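You operate a simulated robot arm through the tools that you are given. There is no shell and no other tool. Be economical: measure what you need, move in short steps, check, and stop when the job is done.

You are at the controls of a simulated two-armed robot. One attempt, no reset.

## Task
Fill the small bowl about half from the jar that the note names.
Fine: all on the counter under the window; the small bowl by the note; hold the jar while its lid comes off and goes on again; the jar goes back to its spot; leave the tins alone; spill nothing. Set down upright: what you pick out.
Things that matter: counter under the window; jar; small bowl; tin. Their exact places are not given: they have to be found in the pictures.

Only the result counts: the job must be done as asked and must still hold three seconds after the hand-in. Knocking over, shifting, dropping, spilling or breaking anything else fails it. Lids that push on must go on centred and level and be pressed home; caps that screw on are set level and turned clockwise until they are tight.

## Robot
Two 7-joint arms with two-finger parallel grippers on one trunk, on a base that drives. Base frame: it is fixed to the floor where the robot stands at the start and does not move with it; the origin is under the middle of the robot, x ahead of it, y to its left, z up. Readings come in m, degrees, newtons and seconds.
The left shoulder is at the start at [0.07, 0.133, 1.201], the right one opposite. Places, roughly: counter under the window [0.7, 0, 0.8]; small bowl (9x9x4 cm) [0.7, -0.3, 0.9]; tin [-5.5, 2, 0.75]. Payload 1.57 kg a hand.
Tool frame (each hand has its own): the origin (TCP) lies between the finger pads and is the grasp point; the fingertips stand 0.03 m ahead of it; z points along the fingers, y is the line along which they close. Largest opening 0.08 m; finger width 0.017, thickness 0.012; the body of the gripper, 0.04 by 0.082 m, starts 0.08 m behind the TCP.
Orientation is that of the tool frame in the base frame, as a unit quaternion [x, y, z, w]. With the fingers straight down and closing along the base's y, the tool's x points along the base's -x, its y along +y and its z along -z.

## Interface
- The arms move only by the tool apply_moves. It takes "left_plan", "right_plan" or both (then of equal length, played together; a hand with none holds still); each is a list of rows, each a list of 7 numbers: the shift along the base's x, y, z in cm, then the turn, a rotation vector about the base's x, y, z in degrees, then the finger opening in cm, from 0 to 8. In form: [[x, y, z, ax, ay, az, gripper], ...]. A call has 1 to 20 rows; each row shifts and turns the commanded pose from where the row before left it. Rows are played at 5 a second. More than 0.05 m and 8.6 degrees between two rows, or a gripper value outside its range, and nothing of the call is played. A pose out of reach is approached as far as the arm can. The call stops where the force on the tool passes 40 N (or 10 N more than at its start, if that is more) or the arm is blocked; 0.2 s more then pass. The fingers move at their own pace (about 0.153 m/s each) and stop on an object; they squeeze with about 25 N. The grip force told is the motor's: it shows also when the fingers shut on nothing. Time passes only in rows, and 0.2 s behind the last, so rows that do not move let the fingers close. It gives the time, the measured TCP pose, the force on the tool (base axes), the opening and the grip force at its end, in the units of the frame above (readings bear some noise), with the torque about the TCP (base axes, N m) and any sound that the robot's microphone picked up, and new pictures: "show" is both (left out), scene, wrist or none (wrist: the cameras of the hands that moved).
- Cameras (640 x 400 px; columns grow to the right, rows downward): "scene" is now at [0.1358, -0.0182, 1.4272]; the picture's right is [-0.20, -0.98, 0.00], its down [-0.60, 0.12, -0.79] and it looks along [0.78, -0.16, -0.61] (base axes); focal length 260 px, centre (320, 200). "left" rides on the left gripper at [0.072, 0.007, -0.122] in its tool frame; the picture's right is [-0.09, 1.00, 0.00], its down [-0.84, -0.08, -0.54] and it looks along [-0.54, -0.05, 0.84] (tool axes); focal length 238 px, centre (320, 200). "right" rides on the right gripper at [0.072, -0.007, -0.122] in its tool frame; the picture's right is [0.09, 1.00, 0.00], its down [-0.84, 0.08, -0.54] and it looks along [-0.54, 0.05, 0.84] (tool axes); focal length 238 px, centre (320, 200).
- raise_lower(by): slides the trunk up (or, below 0, down) by that many m; the arms and the scene camera ride with it, the base frame stays. It gives what a move gives, with no picture.
- roll_base(legs): drives the robot by 1 to 6 legs, each [ahead, left, turn to the left] in m, m and degrees, along the robot's own axes; the way and the turn of a leg run together, so that a leg with both is an arc; at most 1.5 m and 180 degrees a leg. The arms and the cameras ride along, it lands a little off, and it stops where it bumps. It gives what a move gives, and a new picture of the scene camera.
- head_to(pan, tilt): turns the head with the scene camera to pan (to the left, within 86 degrees either way) and tilt (down, from -29 to 69), counted from straight ahead of the robot. It gives what a move gives, and a new picture of the scene camera.
- measure_at(camera, pixels): for up to 12 pixels [column, row] of the newest picture of that camera ("zoom" is the newest enlarged one), the place [x, y, z] in the base frame of the surface seen there, good to about 0.002 m. The clock stands still meanwhile.
- enlarge(camera, box): a new picture of the part [left, top, right, bottom] of that camera's present view, enlarged. The clock stands still meanwhile.
- job_done(): hands the job in; it is judged then, once.

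Keep the steps short. Do not move on a guess: measure, check each grasp and each placing, and mend mistakes. In all there are 80 turns and 260 pictures (those below and enlarged ones count). Leave the grippers open and the arms clear of the work at the hand-in unless told otherwise, and finish with a single line.

The tools are called after ">>>" by a JSON object that holds its "method" and its "body". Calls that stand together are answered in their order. apply_moves: Moves the arms, as the interface text tells. Its arguments: {"type":"object","properties":{"left_plan":{"type":"array"},"right_plan":{"type":"array"},"show":{"type":"string","enum":["both","scene","wrist","none"]}},"required":[]} The other tools are called the same way: raise_lower (by) slides the trunk up or down; roll_base (legs) drives the base; head_to (pan, tilt) turns the head that bears the scene camera; measure_at (camera, pixels) gives the place of the surface under pixels of a picture; enlarge (camera, box) takes an enlarged picture of a part of a camera's view; job_done () hands the job in.

At the start:

```text
clock: 0.0
left_position: [0.5146, 0.1611, 1.1855]
left_orientation: [-0.001, 1.0, 0.001, 0.0]
left_contact_force: [-0.7, -0.3, -0.9]
left_wrist_torque: [-0.03, -0.01, 0.0]
left_width: 0.0797
left_grip_force: 0.1
right_position: [0.3588, -0.2704, 1.2439]
right_orientation: [0.0, 1.0, 0.001, 0.0]
right_contact_force: [0.0, 0.7, 0.9]
right_wrist_torque: [-0.03, 0.02, 0.0]
right_width: 0.0799
right_grip_force: 0.1
trunk travel left (down, up): [-0.775, 0.165]
robot x, y, heading: [0.0023, -0.0036, -0.1]
head pan, tilt: [-11.4, 37.7]
```

scene: 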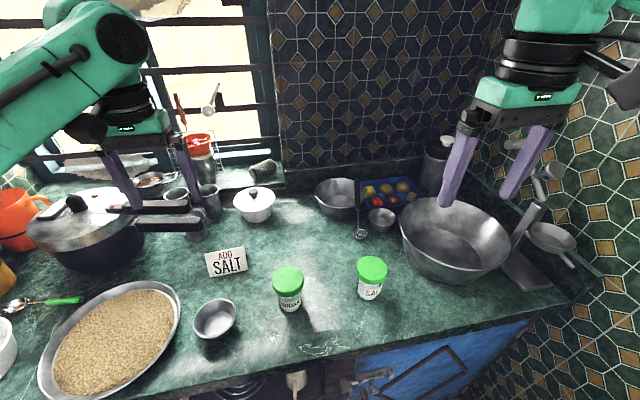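
right: 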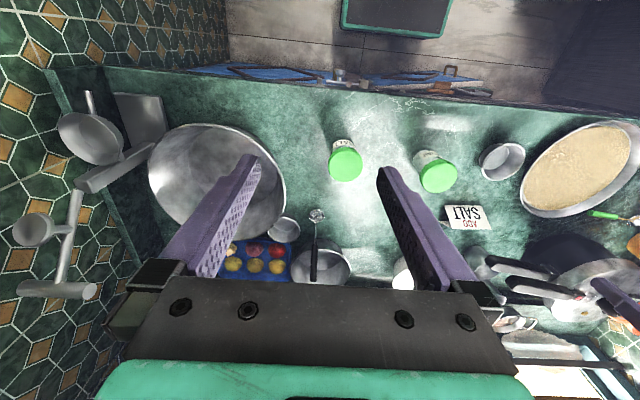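
left: 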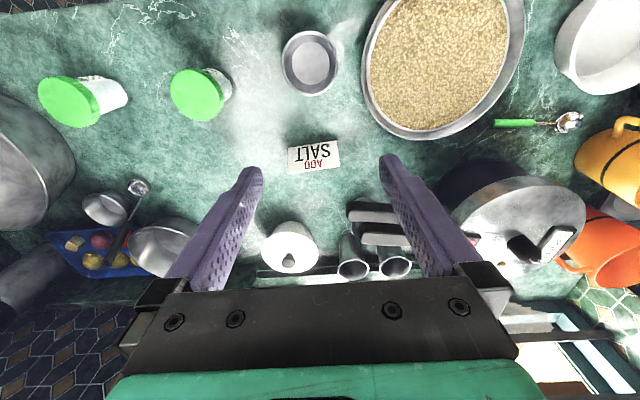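

The note reads "ADD SALT". There are two green-lidded jars, near (289,288) and (370,278). I'll enlarge both labels and measure the jars, bowl and note.

>>> {"method": "enlarge", "body": {"camera": "scene", "box": [180, 230, 420, 380]}}

>>> {"method": "measure_at", "body": {"camera": "scene", "pixels": [[372, 269], [371, 298], [289, 281], [291, 309], [215, 322], [200, 322], [232, 312], [216, 302], [213, 338], [226, 262], [330, 270], [331, 345]]}}

```text
2.67 times, centred on (300, 305) of scene
```

zoom: 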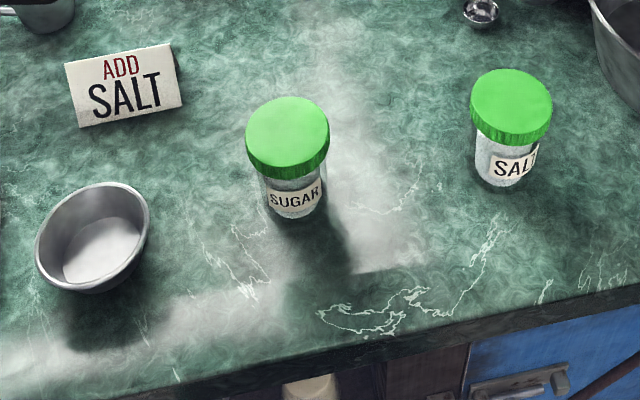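

```text
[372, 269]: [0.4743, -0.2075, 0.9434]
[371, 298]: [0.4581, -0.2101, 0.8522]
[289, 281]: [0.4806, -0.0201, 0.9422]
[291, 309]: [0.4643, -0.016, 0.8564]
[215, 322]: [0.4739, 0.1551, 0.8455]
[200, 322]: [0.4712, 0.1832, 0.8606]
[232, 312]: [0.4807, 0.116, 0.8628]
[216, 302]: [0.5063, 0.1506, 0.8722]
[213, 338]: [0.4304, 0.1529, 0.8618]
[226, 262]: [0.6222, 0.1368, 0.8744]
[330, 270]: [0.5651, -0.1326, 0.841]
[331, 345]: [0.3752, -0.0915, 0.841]
```

The salt jar is the one at (371,278); the other says SUGAR. Next I'll check how its lid fits and take its dimensions.

>>> {"method": "enlarge", "body": {"camera": "scene", "box": [340, 245, 404, 309]}}

>>> {"method": "enlarge", "body": {"camera": "scene", "box": [185, 285, 249, 349]}}

>>> {"method": "measure_at", "body": {"camera": "scene", "pixels": [[358, 268], [386, 268], [371, 258], [370, 281], [370, 284], [361, 290], [380, 290], [403, 230], [410, 250], [320, 300], [360, 235], [361, 180]]}}

```text
6.25 times, centred on (372, 277) of scene
```

zoom: 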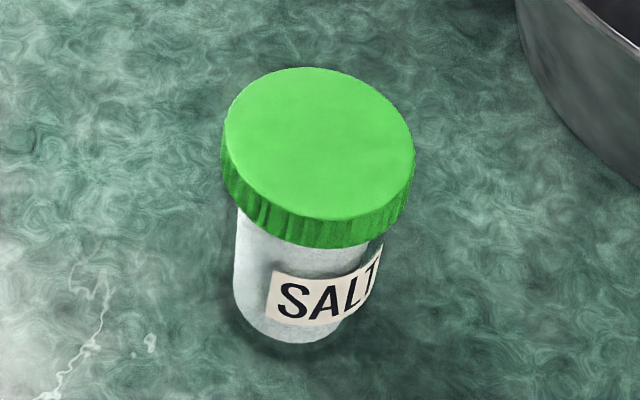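

```text
6.25 times, centred on (217, 317) of scene
```

zoom: 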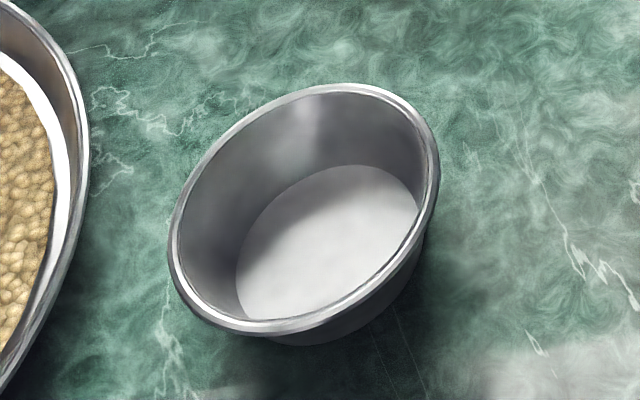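

```text
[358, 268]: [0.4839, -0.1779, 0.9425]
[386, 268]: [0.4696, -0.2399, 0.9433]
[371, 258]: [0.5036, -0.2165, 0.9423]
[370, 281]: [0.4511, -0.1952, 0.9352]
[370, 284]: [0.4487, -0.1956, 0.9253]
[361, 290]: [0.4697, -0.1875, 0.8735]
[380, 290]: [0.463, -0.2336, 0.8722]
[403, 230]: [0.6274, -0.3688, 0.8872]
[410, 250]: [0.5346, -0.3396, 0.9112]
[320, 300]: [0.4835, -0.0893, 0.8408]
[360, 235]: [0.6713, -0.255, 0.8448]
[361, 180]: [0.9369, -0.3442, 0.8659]
```

The salt jar is about 10 cm tall. Its lid is about 6.5 cm across and ribbed, so likely a screw cap, and the body is about 5.2 cm, centred near (0.478,-0.208). I'll tip the right hand up to 35° below horizontal, facing forward, high above the counter.

>>> {"method": "apply_moves", "body": {"right_plan": [[0, 0.9, -2, 0, -7.857, 0, 8], [0, 0.9, -2, 0, -7.857, 0, 8], [0, 0.9, -2, 0, -7.857, 0, 8], [0, 0.9, -2, 0, -7.857, 0, 8], [0, 0.9, -2, 0, -7.857, 0, 8], [0, 0.9, -2, 0, -7.857, 0, 8], [0, 0.8, -2, 0, -7.857, 0, 8]], "show": "both"}}

```text
clock: 1.6
left_position: [0.5155, 0.1618, 1.186]
left_orientation: [-0.001, 1.0, 0.0, 0.0]
left_contact_force: [0.2, 0.0, 0.0]
left_wrist_torque: [0.02, 0.03, -0.01]
left_width: 0.0798
left_grip_force: 0.2
right_position: [0.379, -0.2194, 1.1413]
right_orientation: [0.0, 0.917, 0.001, 0.4]
right_contact_force: [-0.1, 0.9, 1.0]
right_wrist_torque: [-0.03, 0.02, -0.02]
right_width: 0.0799
right_grip_force: 0.0
right hand out of reach, approached as far as the arm can: row 6, 7
trunk travel left (down, up): [-0.775, 0.165]
robot x, y, heading: [-0.0004, -0.004, 0.3]
head pan, tilt: [-11.4, 37.7]
```

scene: 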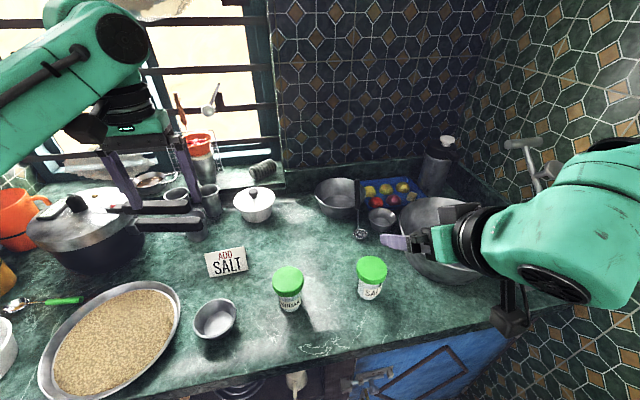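
right: 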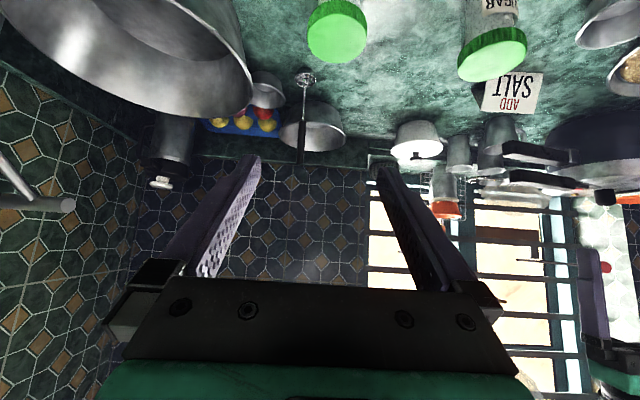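

The arm is folded too tight to reach that orientation, so the robot needs more distance from the jar. I'll back the base 12 cm.

>>> {"method": "roll_base", "body": {"legs": [[-0.12, 0, 0]]}}

```text
clock: 2.8
left_position: [0.3975, 0.1629, 1.185]
left_orientation: [-0.003, 1.0, 0.0, -0.001]
left_contact_force: [0.2, 0.6, -0.3]
left_wrist_torque: [0.0, 0.01, 0.03]
left_width: 0.0799
left_grip_force: 0.2
right_position: [0.2615, -0.2191, 1.1402]
right_orientation: [-0.002, 0.917, 0.002, 0.399]
right_contact_force: [0.7, -0.3, -0.8]
right_wrist_torque: [0.0, 0.0, 0.01]
right_width: 0.0801
right_grip_force: 0.1
trunk travel left (down, up): [-0.775, 0.165]
robot x, y, heading: [-0.1197, -0.0012, 0.0]
head pan, tilt: [-11.4, 37.7]
```

scene: 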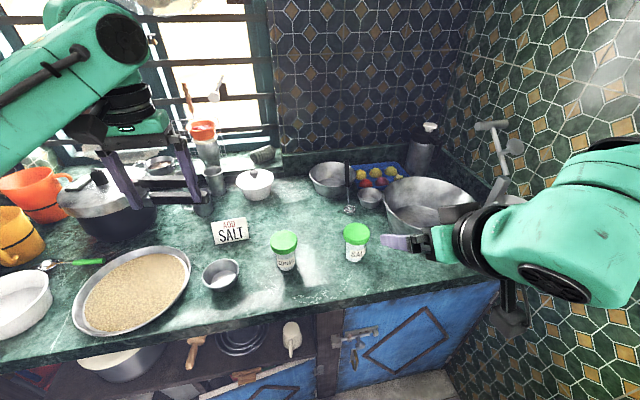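

I'll bring the right hand to the pre-grasp point in front of the jar and take up the remaining tilt.

>>> {"method": "apply_moves", "body": {"right_plan": [[3, 0.3, -1, 0, -2, 0, 8], [3, 0.3, -2, 0, -2, 0, 8], [2, 0.3, -4, 0, -2, 0, 8], [1, 0.2, -4, 0, -2, 0, 8], [1, 0, -4, 0, 0, 0, 8]], "show": "scene"}}

```text
clock: 4.0
left_position: [0.3954, 0.1627, 1.1839]
left_orientation: [-0.002, 1.0, 0.0, -0.001]
left_contact_force: [0.1, -0.3, -0.3]
left_wrist_torque: [-0.02, 0.02, 0.0]
left_width: 0.08
left_grip_force: 0.0
right_position: [0.363, -0.208, 0.9889]
right_orientation: [-0.001, 0.886, 0.002, 0.463]
right_contact_force: [1.2, 0.0, 0.0]
right_wrist_torque: [0.0, -0.01, 0.01]
right_width: 0.0801
right_grip_force: 0.0
trunk travel left (down, up): [-0.775, 0.165]
robot x, y, heading: [-0.1202, 0.0014, 0.1]
head pan, tilt: [-11.4, 37.7]
```

scene: 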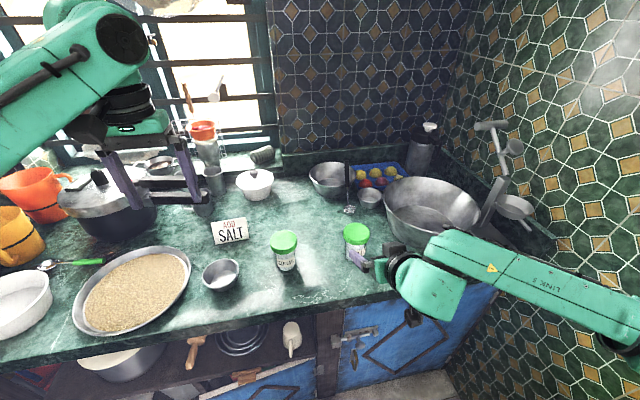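

The orientation is now right. I'll recheck the jar from both cameras before closing in.

>>> {"method": "enlarge", "body": {"camera": "right", "box": [160, 0, 480, 200]}}

>>> {"method": "measure_at", "body": {"camera": "scene", "pixels": [[345, 231], [367, 231], [356, 225], [356, 236], [348, 250], [280, 240], [222, 280]]}}

```text
2.00 times, centred on (320, 100) of right
```

zoom: 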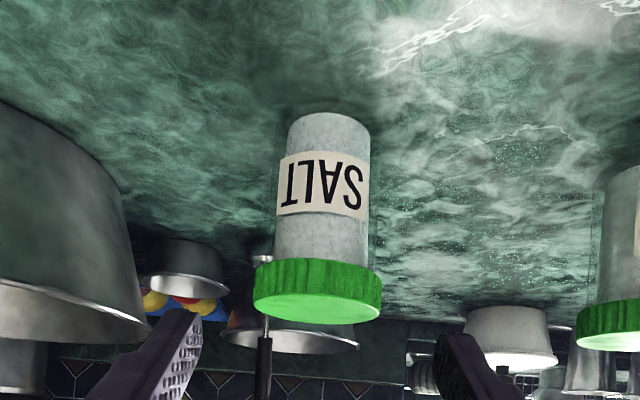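

```text
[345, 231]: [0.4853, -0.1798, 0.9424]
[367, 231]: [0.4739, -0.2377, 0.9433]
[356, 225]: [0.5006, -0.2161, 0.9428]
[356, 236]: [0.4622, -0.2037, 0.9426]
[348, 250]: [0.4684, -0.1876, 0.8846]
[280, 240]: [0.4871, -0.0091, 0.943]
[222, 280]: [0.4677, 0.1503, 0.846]
```

>>> {"method": "measure_at", "body": {"camera": "zoom", "pixels": [[278, 230], [364, 230], [322, 230], [322, 125], [258, 290], [376, 290], [318, 300], [322, 252], [322, 268]]}}

```text
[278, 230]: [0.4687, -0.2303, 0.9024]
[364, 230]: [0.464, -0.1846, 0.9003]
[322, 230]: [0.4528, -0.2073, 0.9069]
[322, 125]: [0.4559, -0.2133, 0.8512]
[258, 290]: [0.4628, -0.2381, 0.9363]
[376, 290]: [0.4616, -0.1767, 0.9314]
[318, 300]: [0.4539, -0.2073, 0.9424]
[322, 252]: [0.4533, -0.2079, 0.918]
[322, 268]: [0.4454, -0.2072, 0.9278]
```

The jar axis is at (0.478,-0.2075). The body is about 5 cm across and the lid bottom is near z=0.919. I'll advance along the tool axis to z=0.878.

>>> {"method": "apply_moves", "body": {"right_plan": [[1.6, 0.05, -2.7, 0, 0, 0, 8], [1.7, 0, -2.7, 0, 0, 0, 8], [2.1, 0, -1.43, 0, 0, 0, 8], [2.1, 0, -1.43, 0, 0, 0, 8], [2.0, 0, -1.42, 0, 0, 0, 8], [2.0, 0, -1.42, 0, 0, 0, 8], [0, 0, 0, 0, 0, 0, 8]], "show": "both"}}

```text
clock: 5.6
left_position: [0.396, 0.1627, 1.1856]
left_orientation: [-0.003, 1.0, 0.0, 0.0]
left_contact_force: [0.3, 0.6, -0.8]
left_wrist_torque: [0.0, -0.01, 0.02]
left_width: 0.08
left_grip_force: 0.1
right_position: [0.4751, -0.2078, 0.8802]
right_orientation: [-0.002, 0.887, 0.002, 0.463]
right_contact_force: [-0.6, 0.1, 0.0]
right_wrist_torque: [0.02, 0.01, -0.02]
right_width: 0.0803
right_grip_force: 0.0
trunk travel left (down, up): [-0.775, 0.165]
robot x, y, heading: [-0.1213, 0.0004, 0.1]
head pan, tilt: [-11.4, 37.7]
```

scene: 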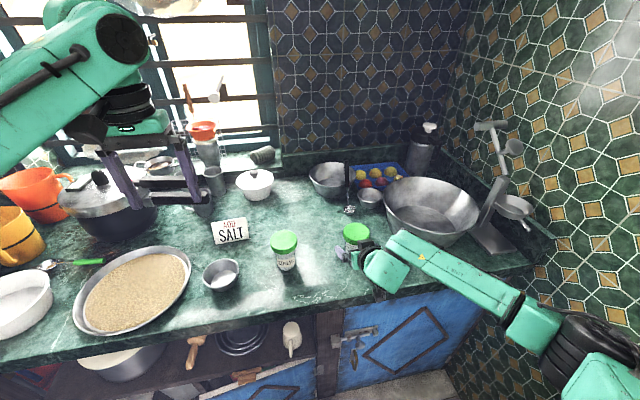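
right: 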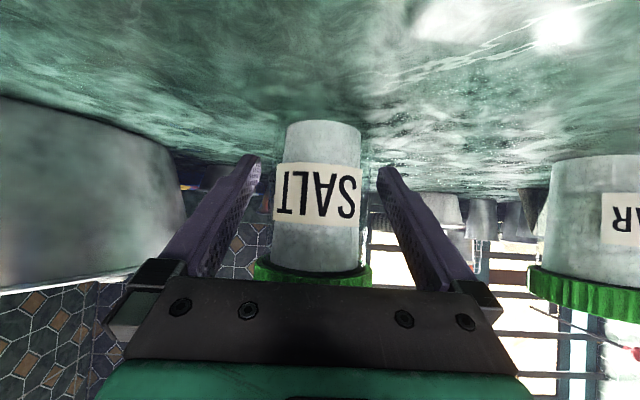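

The jar sits centred between the fingers, so I'll close on the body.

>>> {"method": "apply_moves", "body": {"right_plan": [[0.2, 0, -0.1, 0, 0, 0, 6], [0, 0, 0, 0, 0, 0, 4], [0, 0, 0, 0, 0, 0, 4], [0, 0, 0, 0, 0, 0, 4]], "show": "wrist"}}

```text
clock: 6.6
left_position: [0.3965, 0.1619, 1.1844]
left_orientation: [-0.003, 1.0, 0.0, 0.0]
left_contact_force: [-0.6, 0.1, -0.7]
left_wrist_torque: [0.0, -0.01, 0.0]
left_width: 0.0799
left_grip_force: 0.1
right_position: [0.4775, -0.2087, 0.8808]
right_orientation: [-0.001, 0.886, 0.001, 0.463]
right_contact_force: [1.6, -0.2, 2.5]
right_wrist_torque: [-0.18, 0.0, 0.02]
right_width: 0.0591
right_grip_force: 25.0
trunk travel left (down, up): [-0.775, 0.165]
robot x, y, heading: [-0.1167, -0.0009, 0.2]
head pan, tilt: [-11.4, 37.7]
```

right: 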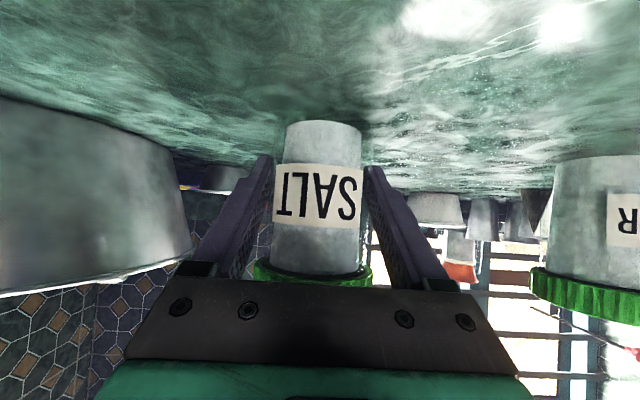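

The grip is good: 59 mm wide, 25 N. I'll lift the jar straight up and bring it toward the middle, clear of everything.

>>> {"method": "apply_moves", "body": {"right_plan": [[0, 0, 1, 0, 0, 0, 4], [0, 0, 3, 0, 0, 0, 4], [0, 0, 4, 0, 0, 0, 4], [0, 0, 4, 0, 0, 0, 4], [-2, 2, 2, 0, 0, 0, 4], [-2, 3, 1, 0, 0, 0, 4], [-2, 3, 0, 0, 0, 0, 4], [-1.5, 2, 0, 0, 0, 0, 4], [0, 0, 0, 0, 0, 0, 4]], "show": "both"}}

```text
clock: 8.6
left_position: [0.3952, 0.163, 1.1852]
left_orientation: [-0.002, 1.0, 0.001, 0.0]
left_contact_force: [-0.8, 0.1, 0.3]
left_wrist_torque: [0.01, -0.01, 0.03]
left_width: 0.0802
left_grip_force: 0.2
right_position: [0.4009, -0.1074, 1.0272]
right_orientation: [-0.001, 0.887, 0.001, 0.462]
right_contact_force: [-0.8, -0.1, -2.2]
right_wrist_torque: [-0.02, 0.0, 0.01]
right_width: 0.0589
right_grip_force: 25.0
trunk travel left (down, up): [-0.775, 0.165]
robot x, y, heading: [-0.1198, -0.0045, 0.2]
head pan, tilt: [-11.4, 37.7]
```

scene: 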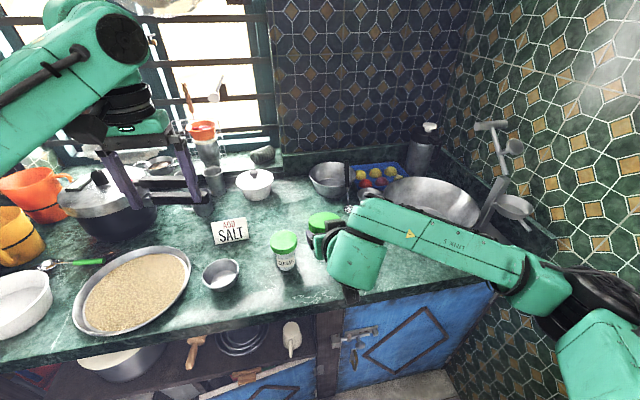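
right: 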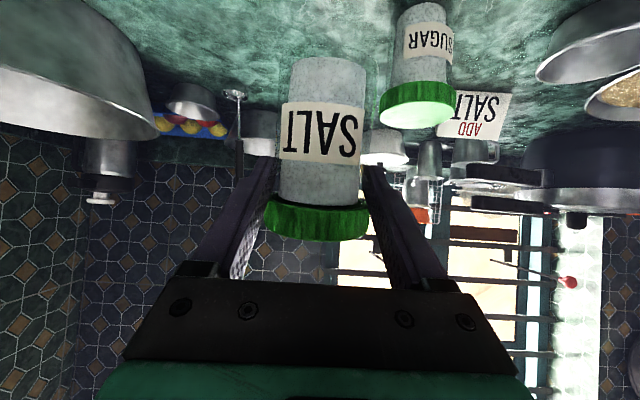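

The jar looks as if it pivoted a little in the pads. I'll measure its tilt.

>>> {"method": "enlarge", "body": {"camera": "scene", "box": [280, 190, 380, 252]}}

>>> {"method": "measure_at", "body": {"camera": "right", "pixels": [[320, 65], [319, 95], [319, 170], [318, 190], [316, 205], [316, 225], [270, 222], [364, 222], [316, 235]]}}

>>> {"method": "measure_at", "body": {"camera": "scene", "pixels": [[312, 220], [337, 219], [325, 214], [322, 226]]}}

```text
6.40 times, centred on (330, 221) of scene
```

zoom: 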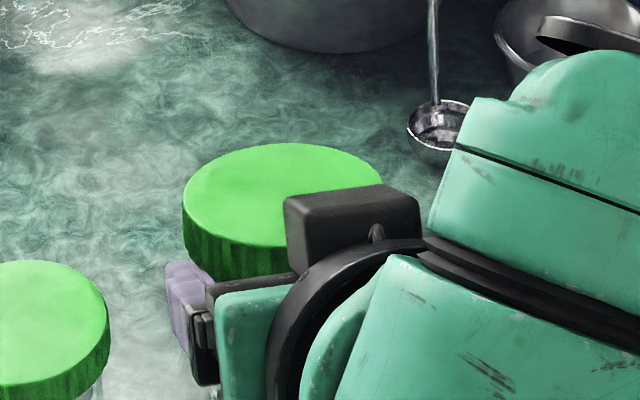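

```text
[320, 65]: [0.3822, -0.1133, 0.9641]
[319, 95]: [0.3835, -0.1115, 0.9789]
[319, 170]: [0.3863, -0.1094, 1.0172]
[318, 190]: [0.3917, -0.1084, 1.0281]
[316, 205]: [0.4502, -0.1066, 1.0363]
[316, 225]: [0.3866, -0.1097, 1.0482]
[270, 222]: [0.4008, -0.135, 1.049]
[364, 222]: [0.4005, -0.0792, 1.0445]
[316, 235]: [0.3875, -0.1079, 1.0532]
```

```text
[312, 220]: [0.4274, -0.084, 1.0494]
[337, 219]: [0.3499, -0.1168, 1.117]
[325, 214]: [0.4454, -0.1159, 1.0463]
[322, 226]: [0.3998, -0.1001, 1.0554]
```

>>> {"method": "enlarge", "body": {"camera": "right", "box": [220, 40, 420, 290]}}

>>> {"method": "enlarge", "body": {"camera": "left", "box": [0, 0, 320, 200]}}

```text
1.60 times, centred on (320, 165) of right
```

zoom: 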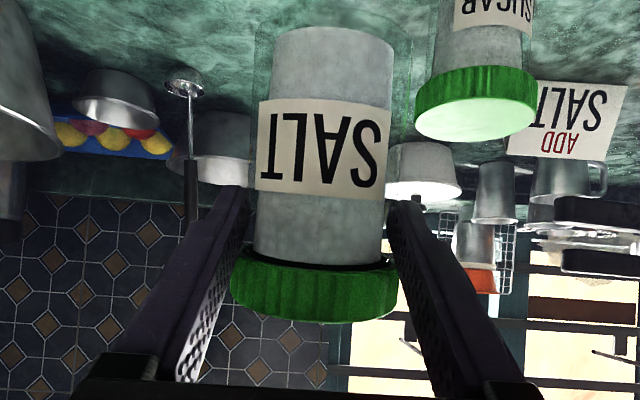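

```text
2.00 times, centred on (160, 100) of left
```

zoom: 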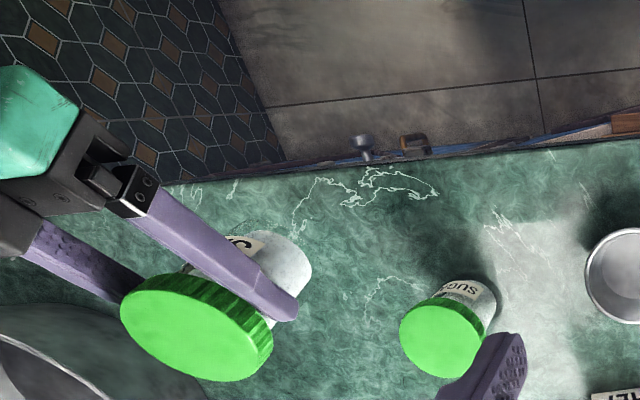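

The fingers have hold of the lid's rim, not the body: the gap is 59 mm and the body only about 50 mm. The jar hangs about 8° nose-forward. I'll take it back to its spot, level it, and regrasp lower on the body.

>>> {"method": "apply_moves", "body": {"right_plan": [[1, -2, 0, 0, -2, 0, 4], [1.5, -2.5, 0, 0, -2, 0, 4], [1.5, -2.5, 0, 0, -2, 0, 4], [1.5, -2, 0, 0, -2.5, 0, 4], [0.5, -1, -2, 0, 0, 0, 4], [0, 0, -3, 0, 0, 0, 4], [0, 0, -3, 0, 0, 0, 4], [0, 0, -1, 0, 0, 0, 4], [0, 0, 0, 0, 0, 0, 4]], "show": "both"}}

```text
clock: 10.6
left_position: [0.3963, 0.1624, 1.1859]
left_orientation: [-0.003, 1.0, 0.0, -0.001]
left_contact_force: [-0.9, 0.1, -0.3]
left_wrist_torque: [0.0, 0.01, -0.02]
left_width: 0.0802
left_grip_force: 0.0
right_position: [0.4616, -0.2074, 0.9668]
right_orientation: [-0.002, 0.85, 0.002, 0.527]
right_contact_force: [0.4, -0.2, -2.0]
right_wrist_torque: [0.01, 0.07, -0.01]
right_width: 0.0591
right_grip_force: 24.9
right hand out of reach, approached as far as the arm can: row 7, 8
trunk travel left (down, up): [-0.775, 0.165]
robot x, y, heading: [-0.1201, 0.0009, -0.1]
head pan, tilt: [-11.4, 37.7]
```

scene: 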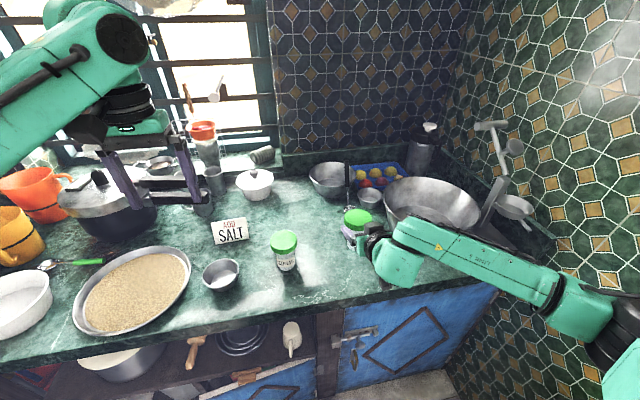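
right: 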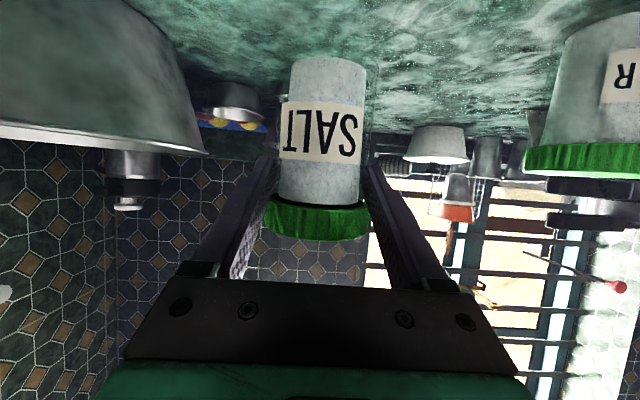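

That tilt is at the arm's limit with the shoulder this high. I'll raise the hand 12 cm, then lower the trunk 15 cm to get a better posture.

>>> {"method": "apply_moves", "body": {"right_plan": [[0, 0, 3, 0, 0, 0, 4], [0, 0, 3, 0, 0, 0, 4], [0, 0, 3, 0, 0, 0, 4], [0, 0, 3, 0, 0, 0, 4]], "show": "none"}}

>>> {"method": "raise_lower", "body": {"by": -0.15}}

```text
clock: 11.6
left_position: [0.3941, 0.1623, 1.1855]
left_orientation: [-0.002, 1.0, 0.0, -0.001]
left_contact_force: [-1.0, -0.4, 0.1]
left_wrist_torque: [0.03, 0.0, 0.0]
left_width: 0.0802
left_grip_force: 0.0
right_position: [0.4629, -0.2067, 1.0888]
right_orientation: [-0.002, 0.85, 0.001, 0.527]
right_contact_force: [-0.5, 0.0, -1.9]
right_wrist_torque: [0.05, 0.03, -0.01]
right_width: 0.0589
right_grip_force: 25.1
trunk travel left (down, up): [-0.775, 0.165]
robot x, y, heading: [-0.1173, -0.0023, -0.1]
head pan, tilt: [-11.4, 37.7]
```

```text
clock: 13.4
left_position: [0.3944, 0.163, 1.035]
left_orientation: [-0.002, 1.0, 0.001, -0.001]
left_contact_force: [0.3, -0.3, -0.1]
left_wrist_torque: [0.04, -0.02, -0.03]
left_width: 0.0799
left_grip_force: 0.1
right_position: [0.4625, -0.2072, 0.9384]
right_orientation: [-0.002, 0.85, 0.002, 0.527]
right_contact_force: [-0.1, -0.1, -2.3]
right_wrist_torque: [0.01, 0.01, 0.0]
right_width: 0.0586
right_grip_force: 24.6
trunk travel left (down, up): [-0.625, 0.315]
robot x, y, heading: [-0.1177, 0.0004, -0.1]
head pan, tilt: [-11.4, 37.7]
```

Now the jar's level and the clearance under it.

>>> {"method": "head_to", "body": {"pan": -15, "tilt": 35}}

>>> {"method": "enlarge", "body": {"camera": "right", "box": [220, 20, 420, 270]}}

```text
clock: 14.0
left_position: [0.396, 0.1623, 1.0347]
left_orientation: [-0.003, 1.0, 0.0, 0.0]
left_contact_force: [-0.2, 0.7, 0.2]
left_wrist_torque: [0.01, -0.01, 0.01]
left_width: 0.0802
left_grip_force: 0.0
right_position: [0.4621, -0.2061, 0.9386]
right_orientation: [-0.002, 0.85, 0.002, 0.527]
right_contact_force: [-0.7, -0.2, -2.1]
right_wrist_torque: [-0.02, 0.03, 0.01]
right_width: 0.0587
right_grip_force: 25.1
trunk travel left (down, up): [-0.625, 0.315]
robot x, y, heading: [-0.1166, 0.0019, 0.1]
head pan, tilt: [-15.0, 35.0]
```

scene: 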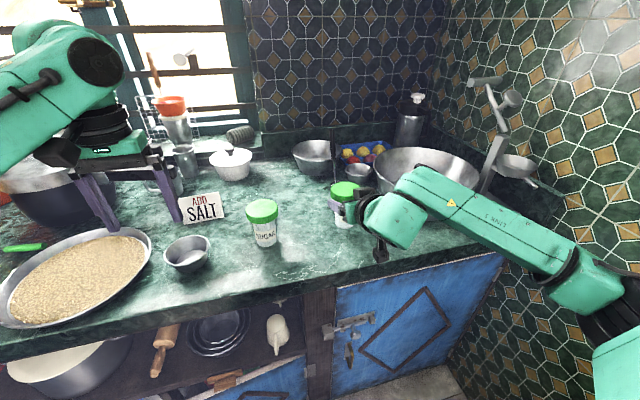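

```text
1.60 times, centred on (320, 145) of right
```

zoom: 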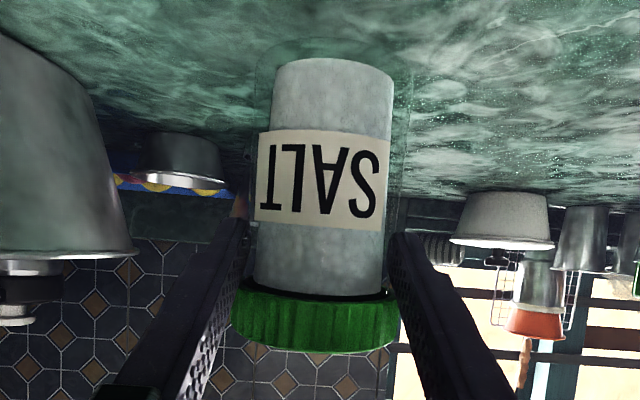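

There is a clear glass wall around the salt (faint outline, 253–410), so the fingers do hold the 59 mm glass. The jar just slid down until the lid rested on them. I'll measure the level and height, then set it down.

>>> {"method": "measure_at", "body": {"camera": "zoom", "pixels": [[334, 75], [326, 240], [318, 320], [316, 335], [265, 80], [400, 80], [240, 320], [390, 325], [330, 45]]}}

>>> {"method": "measure_at", "body": {"camera": "scene", "pixels": [[333, 187], [345, 184], [355, 187], [343, 192], [345, 218]]}}

>>> {"method": "enlarge", "body": {"camera": "scene", "box": [315, 170, 395, 240]}}

```text
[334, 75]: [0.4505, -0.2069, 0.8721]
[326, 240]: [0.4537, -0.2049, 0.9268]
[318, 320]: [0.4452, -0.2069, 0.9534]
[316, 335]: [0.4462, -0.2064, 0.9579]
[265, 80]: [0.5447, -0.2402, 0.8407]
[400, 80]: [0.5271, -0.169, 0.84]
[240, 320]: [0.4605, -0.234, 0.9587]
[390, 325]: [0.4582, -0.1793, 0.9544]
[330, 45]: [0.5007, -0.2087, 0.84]
```

```text
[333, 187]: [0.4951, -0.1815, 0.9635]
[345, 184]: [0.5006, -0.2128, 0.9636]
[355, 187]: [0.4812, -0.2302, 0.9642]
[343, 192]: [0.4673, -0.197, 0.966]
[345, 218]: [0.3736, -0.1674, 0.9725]
```

```text
5.71 times, centred on (355, 205) of scene
```

zoom: 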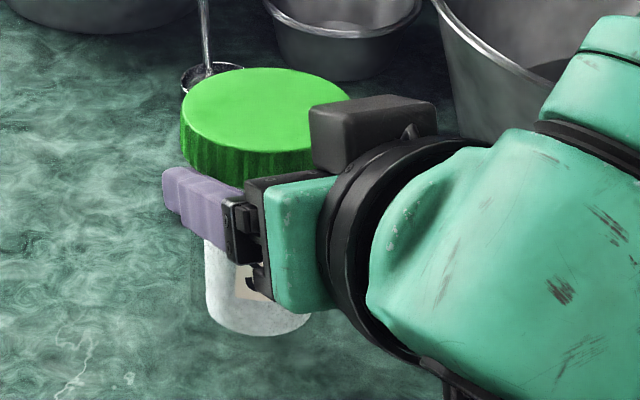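

The lid top is level to within a few degrees at z≈0.964, over the original spot, so the jar is 21 mm up. I'll lower it until it touches.

>>> {"method": "apply_moves", "body": {"right_plan": [[0, 0, -1, 0, 0, 0, 4], [0, 0, -0.6, 0, 0, 0, 4], [0, 0, -0.3, 0, 0, 0, 4], [0, 0, -0.3, 0, 0, 0, 4], [0, 0, -0.2, 0, 0, 0, 4], [0, 0, 0, 0, 0, 0, 4]], "show": "wrist"}}

```text
clock: 15.4
left_position: [0.3943, 0.1635, 1.036]
left_orientation: [-0.001, 1.0, 0.0, 0.0]
left_contact_force: [0.1, -0.7, 0.1]
left_wrist_torque: [-0.01, 0.0, 0.01]
left_width: 0.0799
left_grip_force: 0.1
right_position: [0.4623, -0.2057, 0.9154]
right_orientation: [-0.002, 0.85, 0.002, 0.528]
right_contact_force: [2.3, -1.1, 3.8]
right_wrist_torque: [0.08, 0.26, 0.11]
right_width: 0.0583
right_grip_force: 25.2
trunk travel left (down, up): [-0.625, 0.315]
robot x, y, heading: [-0.1193, -0.0027, 0.2]
head pan, tilt: [-15.0, 35.0]
```

right: 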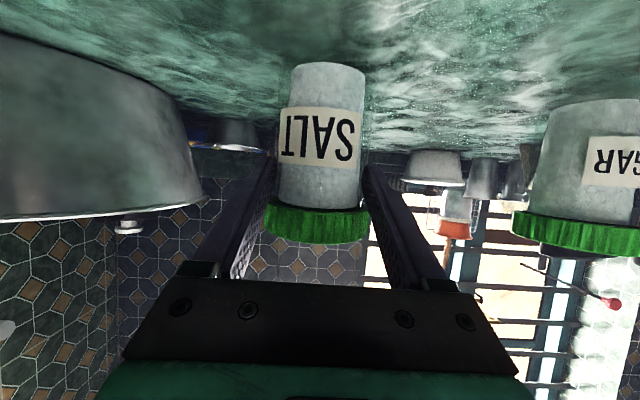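

The jar is standing. I'll open, drop to the lower body at z≈0.872, move forward 1.7 cm to its axis, and look.

>>> {"method": "apply_moves", "body": {"right_plan": [[0, 0, 0, 0, 0, 0, 6.5], [0, 0, 0, 0, 0, 0, 8], [0, -0.05, -1.5, 0, 0, 0, 8], [0, 0, -1.5, 0, 0, 0, 8], [0.8, 0, -1.2, 0, 0, 0, 8], [0.9, 0, 0, 0, 0, 0, 8], [0, 0, 0, 0, 0, 0, 8]], "show": "both"}}

```text
clock: 17.0
left_position: [0.3948, 0.1623, 1.0361]
left_orientation: [-0.002, 1.0, 0.0, 0.0]
left_contact_force: [0.1, 0.3, 0.5]
left_wrist_torque: [-0.02, -0.02, -0.02]
left_width: 0.0799
left_grip_force: 0.0
right_position: [0.4792, -0.2055, 0.8741]
right_orientation: [-0.002, 0.85, 0.001, 0.527]
right_contact_force: [-0.4, 0.4, -0.5]
right_wrist_torque: [0.0, 0.01, -0.01]
right_width: 0.08
right_grip_force: 0.1
trunk travel left (down, up): [-0.625, 0.315]
robot x, y, heading: [-0.1183, -0.0028, 0.1]
head pan, tilt: [-15.0, 35.0]
```

scene: 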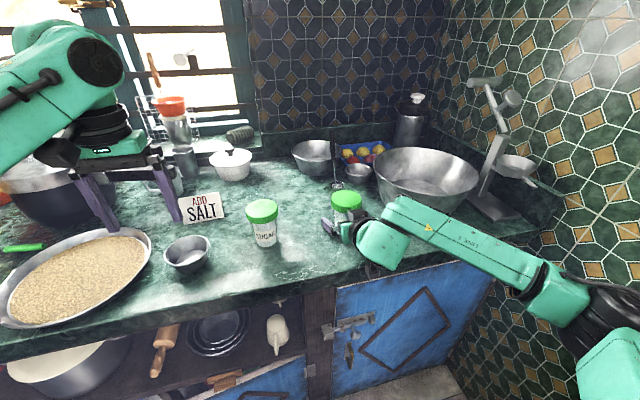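
right: 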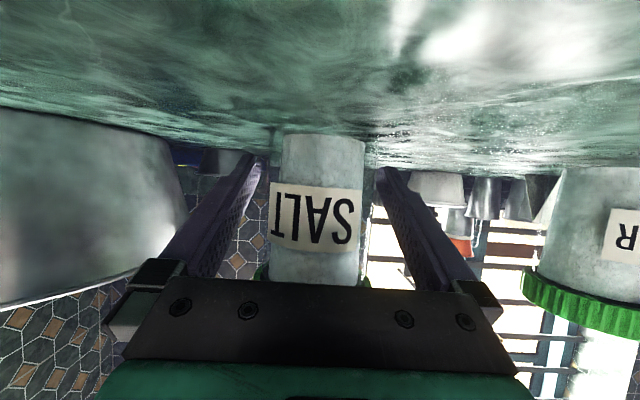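

Centred. I'll close and make a slow 1 cm test lift.

>>> {"method": "apply_moves", "body": {"right_plan": [[0, 0, 0, 0, 0, 0, 6.5], [0, 0, 0, 0, 0, 0, 5], [0, 0, 0, 0, 0, 0, 4], [0, 0, 0, 0, 0, 0, 4]], "show": "wrist"}}

>>> {"method": "apply_moves", "body": {"right_plan": [[0, 0, 0.2, 0, 0, 0, 4], [0, 0, 0.2, 0, 0, 0, 4], [0, 0, 0.2, 0, 0, 0, 4], [0, 0, 0.2, 0, 0, 0, 4], [0, 0, 0.2, 0, 0, 0, 4], [0, 0, 0, 0, 0, 0, 4], [0, 0, 0, 0, 0, 0, 4]], "show": "wrist"}}

```text
clock: 18.0
left_position: [0.3956, 0.1624, 1.0358]
left_orientation: [-0.003, 1.0, 0.0, -0.001]
left_contact_force: [0.3, -0.4, 1.4]
left_wrist_torque: [0.0, -0.03, 0.05]
left_width: 0.08
left_grip_force: 0.1
right_position: [0.4797, -0.2059, 0.8734]
right_orientation: [-0.002, 0.849, 0.002, 0.528]
right_contact_force: [-0.4, -1.4, 0.0]
right_wrist_torque: [-0.1, -0.02, -0.02]
right_width: 0.0582
right_grip_force: 24.7
trunk travel left (down, up): [-0.625, 0.315]
robot x, y, heading: [-0.1209, 0.0005, -0.1]
head pan, tilt: [-15.0, 35.0]
```

right: 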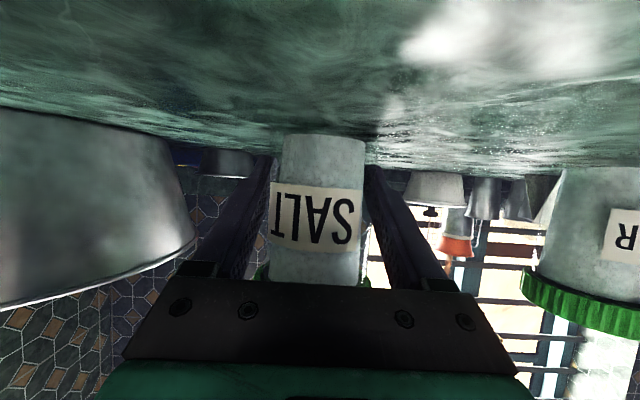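

```text
clock: 19.6
left_position: [0.395, 0.1628, 1.0357]
left_orientation: [-0.002, 1.0, 0.0, 0.0]
left_contact_force: [-0.2, -0.2, -0.7]
left_wrist_torque: [-0.03, -0.01, 0.03]
left_width: 0.0802
left_grip_force: 0.0
right_position: [0.4792, -0.2066, 0.8821]
right_orientation: [-0.002, 0.85, 0.001, 0.527]
right_contact_force: [0.0, -0.1, -1.4]
right_wrist_torque: [0.01, -0.03, 0.02]
right_width: 0.0554
right_grip_force: 25.5
trunk travel left (down, up): [-0.625, 0.315]
robot x, y, heading: [-0.1167, -0.0035, 0.3]
head pan, tilt: [-15.0, 35.0]
```

right: 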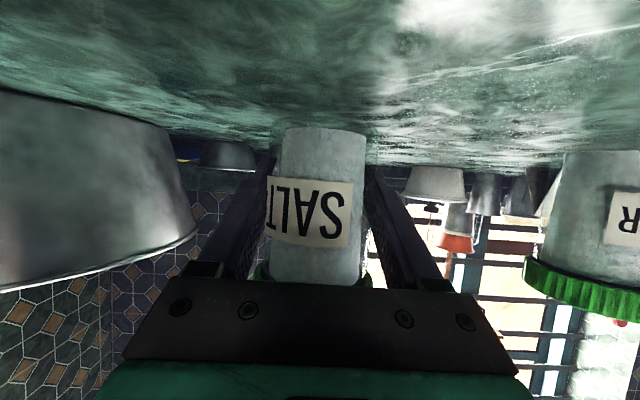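

The width fell to 55 mm and the label now looks tilted. I'll look closely at how the jar sits.

>>> {"method": "enlarge", "body": {"camera": "right", "box": [220, 100, 420, 300]}}

>>> {"method": "enlarge", "body": {"camera": "scene", "box": [305, 170, 385, 250]}}

>>> {"method": "measure_at", "body": {"camera": "scene", "pixels": [[335, 199], [347, 193], [357, 200], [345, 206], [340, 203]]}}

```text
2.00 times, centred on (320, 200) of right
```

zoom: 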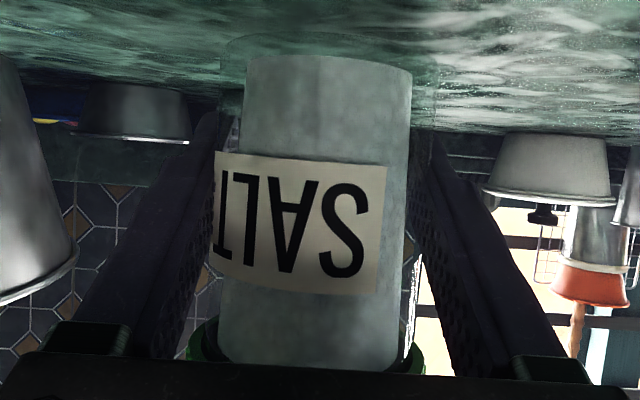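

```text
5.00 times, centred on (345, 210) of scene
```

zoom: 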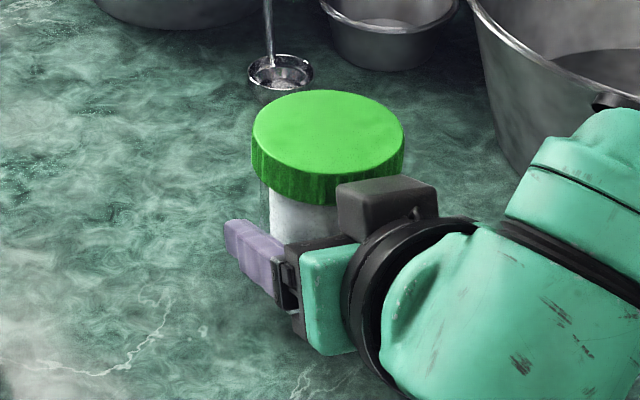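

```text
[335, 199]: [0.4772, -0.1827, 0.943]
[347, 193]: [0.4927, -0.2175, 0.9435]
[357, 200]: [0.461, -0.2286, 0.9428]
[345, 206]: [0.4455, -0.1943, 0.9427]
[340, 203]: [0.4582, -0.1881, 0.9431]
```

The jar hasn't risen: the lid is still at z=0.943 and level, but it turned a little about its axis while the gap shrank. It may have only now settled on a firm seat between the pads. I'll lower back 0.9 cm, open and reclose, then lift slowly.

>>> {"method": "apply_moves", "body": {"right_plan": [[0, 0, 0.3, 0, 0, 0, 4], [0, 0, 0.3, 0, 0, 0, 4], [0, 0, 0, 0, 0, 0, 4], [0, 0, 0, 0, 0, 0, 4]], "show": "wrist"}}

>>> {"method": "measure_at", "body": {"camera": "right", "pixels": [[320, 190], [320, 270]]}}

>>> {"method": "enlarge", "body": {"camera": "scene", "box": [305, 170, 385, 250]}}

>>> {"method": "measure_at", "body": {"camera": "zoom", "pixels": [[327, 140], [280, 135], [380, 140], [327, 105], [320, 170]]}}

```text
clock: 20.6
left_position: [0.3955, 0.1629, 1.0353]
left_orientation: [-0.003, 1.0, 0.001, -0.001]
left_contact_force: [0.0, -0.8, -0.7]
left_wrist_torque: [-0.05, 0.01, 0.02]
left_width: 0.0801
left_grip_force: 0.1
right_position: [0.478, -0.2079, 0.8899]
right_orientation: [-0.002, 0.85, 0.001, 0.527]
right_contact_force: [0.4, 1.3, -2.7]
right_wrist_torque: [0.02, -0.03, 0.01]
right_width: 0.0551
right_grip_force: 25.0
trunk travel left (down, up): [-0.625, 0.315]
robot x, y, heading: [-0.1235, 0.0009, 0.1]
head pan, tilt: [-15.0, 35.0]
```

right: 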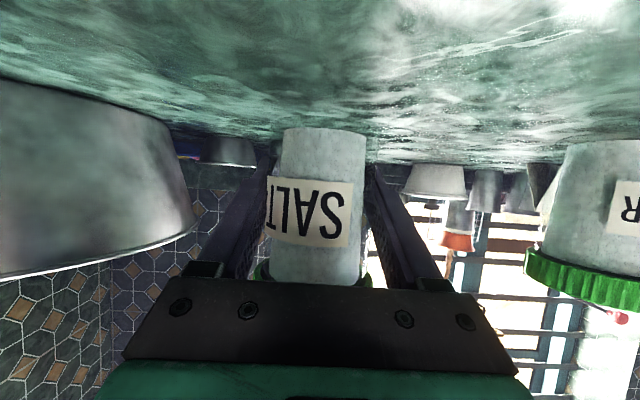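

```text
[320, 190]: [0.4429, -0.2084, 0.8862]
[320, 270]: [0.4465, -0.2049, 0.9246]
```

```text
5.00 times, centred on (345, 210) of scene
```

zoom: 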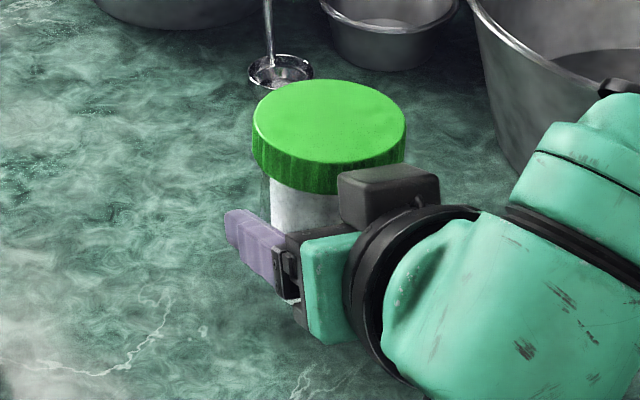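

```text
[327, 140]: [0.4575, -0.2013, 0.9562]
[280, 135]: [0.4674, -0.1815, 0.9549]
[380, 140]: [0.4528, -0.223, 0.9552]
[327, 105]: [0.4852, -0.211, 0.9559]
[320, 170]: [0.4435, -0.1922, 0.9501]
```

The jar did rise: the lid is at z=0.956 and level, the earlier reading came from a stale picture, and the seat is now 55 mm and steady. I'll lift further, gently, and check for slip.

>>> {"method": "apply_moves", "body": {"right_plan": [[0, 0, 0.7, 0, 0, 0, 4], [0, 0, 1, 0, 0, 0, 4], [0, 0, 1, 0, 0, 0, 4], [0, 0, 1, 0, 0, 0, 4], [0, 0, 1, 0, 0, 0, 4], [0, 0, 1, 0, 0, 0, 4], [0, 0, 1, 0, 0, 0, 4], [0, 0, 1, 0, 0, 0, 4], [0, 0, 0.5, 0, 0, 0, 4], [0, 0, 0, 0, 0, 0, 4]], "show": "both"}}

```text
clock: 22.8
left_position: [0.3965, 0.1628, 1.035]
left_orientation: [-0.003, 1.0, 0.0, -0.002]
left_contact_force: [-0.2, -0.4, 0.2]
left_wrist_torque: [-0.05, -0.03, -0.02]
left_width: 0.08
left_grip_force: 0.0
right_position: [0.4794, -0.2069, 0.9706]
right_orientation: [-0.002, 0.85, 0.002, 0.527]
right_contact_force: [0.0, -0.8, -2.5]
right_wrist_torque: [-0.03, 0.01, 0.0]
right_width: 0.0552
right_grip_force: 24.9
trunk travel left (down, up): [-0.625, 0.315]
robot x, y, heading: [-0.1197, -0.0007, 0.2]
head pan, tilt: [-15.0, 35.0]
```

scene: 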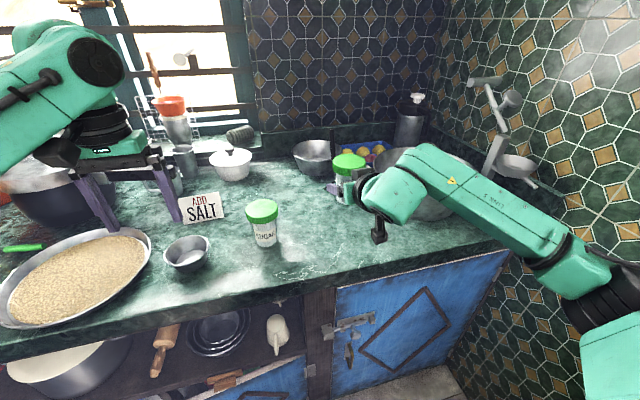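
right: 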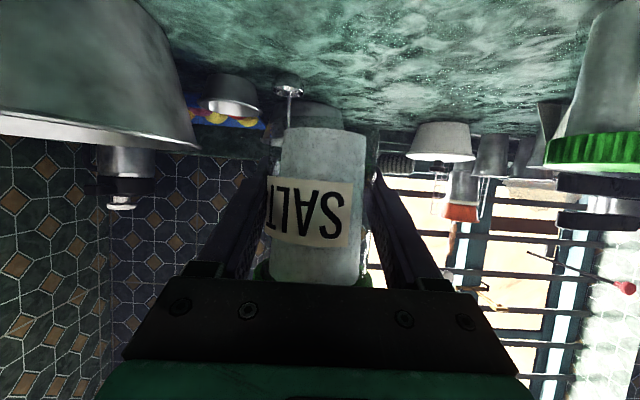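

The grip is firm with no change in the view. I'll carry the jar toward the middle at z≈1.0 while the left hand rises.

>>> {"method": "apply_moves", "body": {"right_plan": [[0, 0.5, 1, 0, 0, 0, 4], [-0.5, 1, 1, 0, 0, 0, 4], [-0.5, 1.5, 1, 0, 0, 0, 4], [-0.7, 1.5, 0, 0, 0, 0, 4], [-0.7, 1.5, 0, 0, 0, 0, 4], [-0.7, 1.5, 0, 0, 0, 0, 4], [-0.7, 1.5, 0, 0, 0, 0, 4], [-0.4, 1, 0, 0, 0, 0, 4], [-0.3, 0.5, 0, 0, 0, 0, 4], [0, 0, 0, 0, 0, 0, 4]], "left_plan": [[0, 0, 2, 0, 0, 0, 8], [0, 0, 2, 0, 0, 0, 8], [0, 0, 2, 0, 0, 0, 8], [0, 0, 2, 0, 0, 0, 8], [0, 0, 2, 0, 0, 0, 8], [0, 0, 2, 0, 0, 0, 8], [0, 0, 0, 0, 0, 0, 8], [0, 0, 0, 0, 0, 0, 8], [0, 0, 0, 0, 0, 0, 8], [0, 0, 0, 0, 0, 0, 8]], "show": "both"}}

```text
clock: 25.0
left_position: [0.3966, 0.1626, 1.1452]
left_orientation: [-0.003, 1.0, 0.0, -0.001]
left_contact_force: [-0.3, -0.5, 0.5]
left_wrist_torque: [0.01, 0.05, -0.03]
left_width: 0.0802
left_grip_force: 0.3
left hand out of reach, approached as far as the arm can: row 6
right_position: [0.4336, -0.1024, 1.0009]
right_orientation: [-0.002, 0.85, 0.002, 0.527]
right_contact_force: [-0.9, 0.0, -1.7]
right_wrist_torque: [0.0, 0.02, 0.01]
right_width: 0.0554
right_grip_force: 25.2
trunk travel left (down, up): [-0.625, 0.315]
robot x, y, heading: [-0.1209, 0.0007, 0.1]
head pan, tilt: [-15.0, 35.0]
```

scene: 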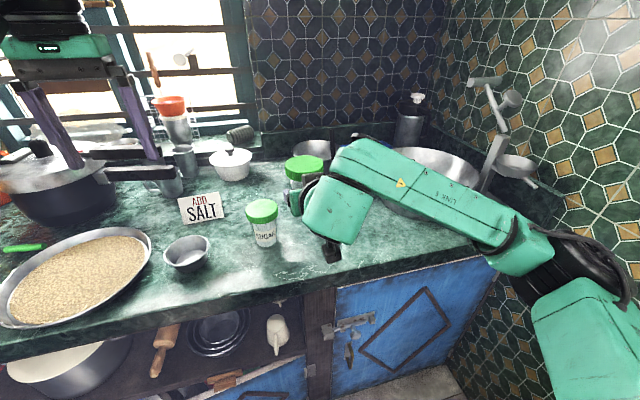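
right: 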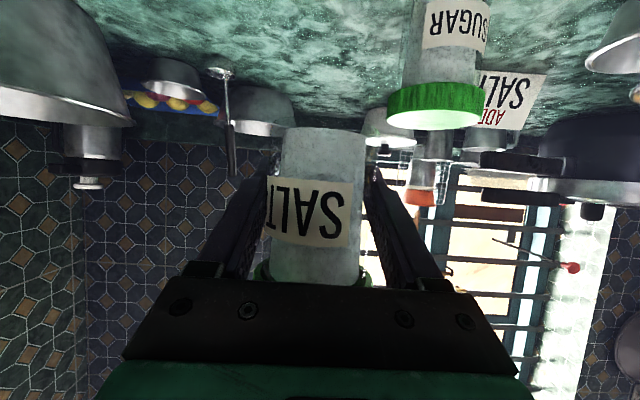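
left: 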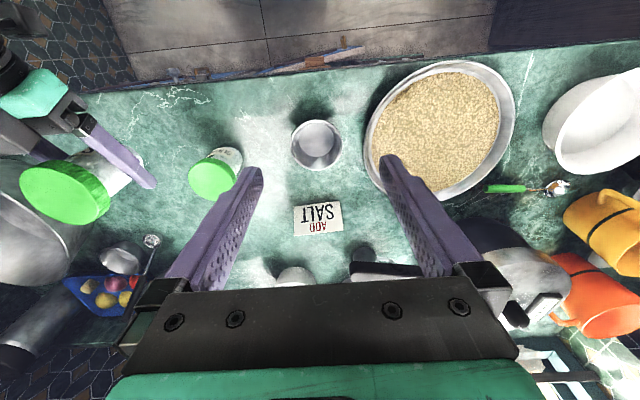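

I'll measure the lid top from the scene and left cameras.

>>> {"method": "measure_at", "body": {"camera": "scene", "pixels": [[289, 164], [320, 164], [304, 158], [304, 171], [304, 164]]}}

>>> {"method": "measure_at", "body": {"camera": "left", "pixels": [[24, 185], [96, 196], [62, 170], [55, 214], [62, 192]]}}

>>> {"method": "enlarge", "body": {"camera": "left", "box": [0, 120, 180, 240]}}

```text
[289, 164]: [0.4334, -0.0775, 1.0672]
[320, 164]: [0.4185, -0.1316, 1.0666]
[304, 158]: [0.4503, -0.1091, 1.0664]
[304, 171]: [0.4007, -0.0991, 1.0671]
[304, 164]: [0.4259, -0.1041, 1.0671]
```

```text
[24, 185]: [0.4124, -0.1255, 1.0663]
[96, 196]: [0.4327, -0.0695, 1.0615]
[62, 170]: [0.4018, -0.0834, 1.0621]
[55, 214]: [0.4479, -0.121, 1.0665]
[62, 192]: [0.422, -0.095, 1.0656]
```

```text
3.33 times, centred on (90, 180) of left
```

zoom: 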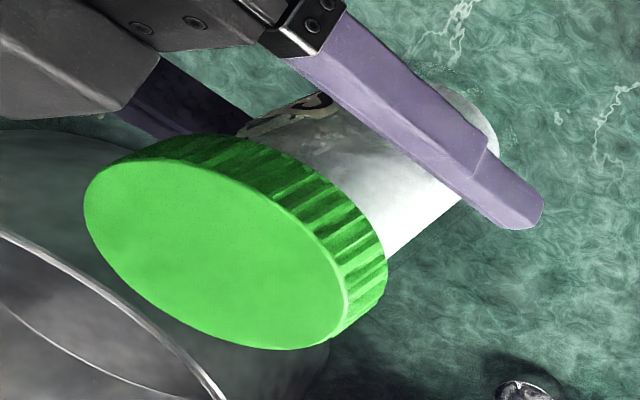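

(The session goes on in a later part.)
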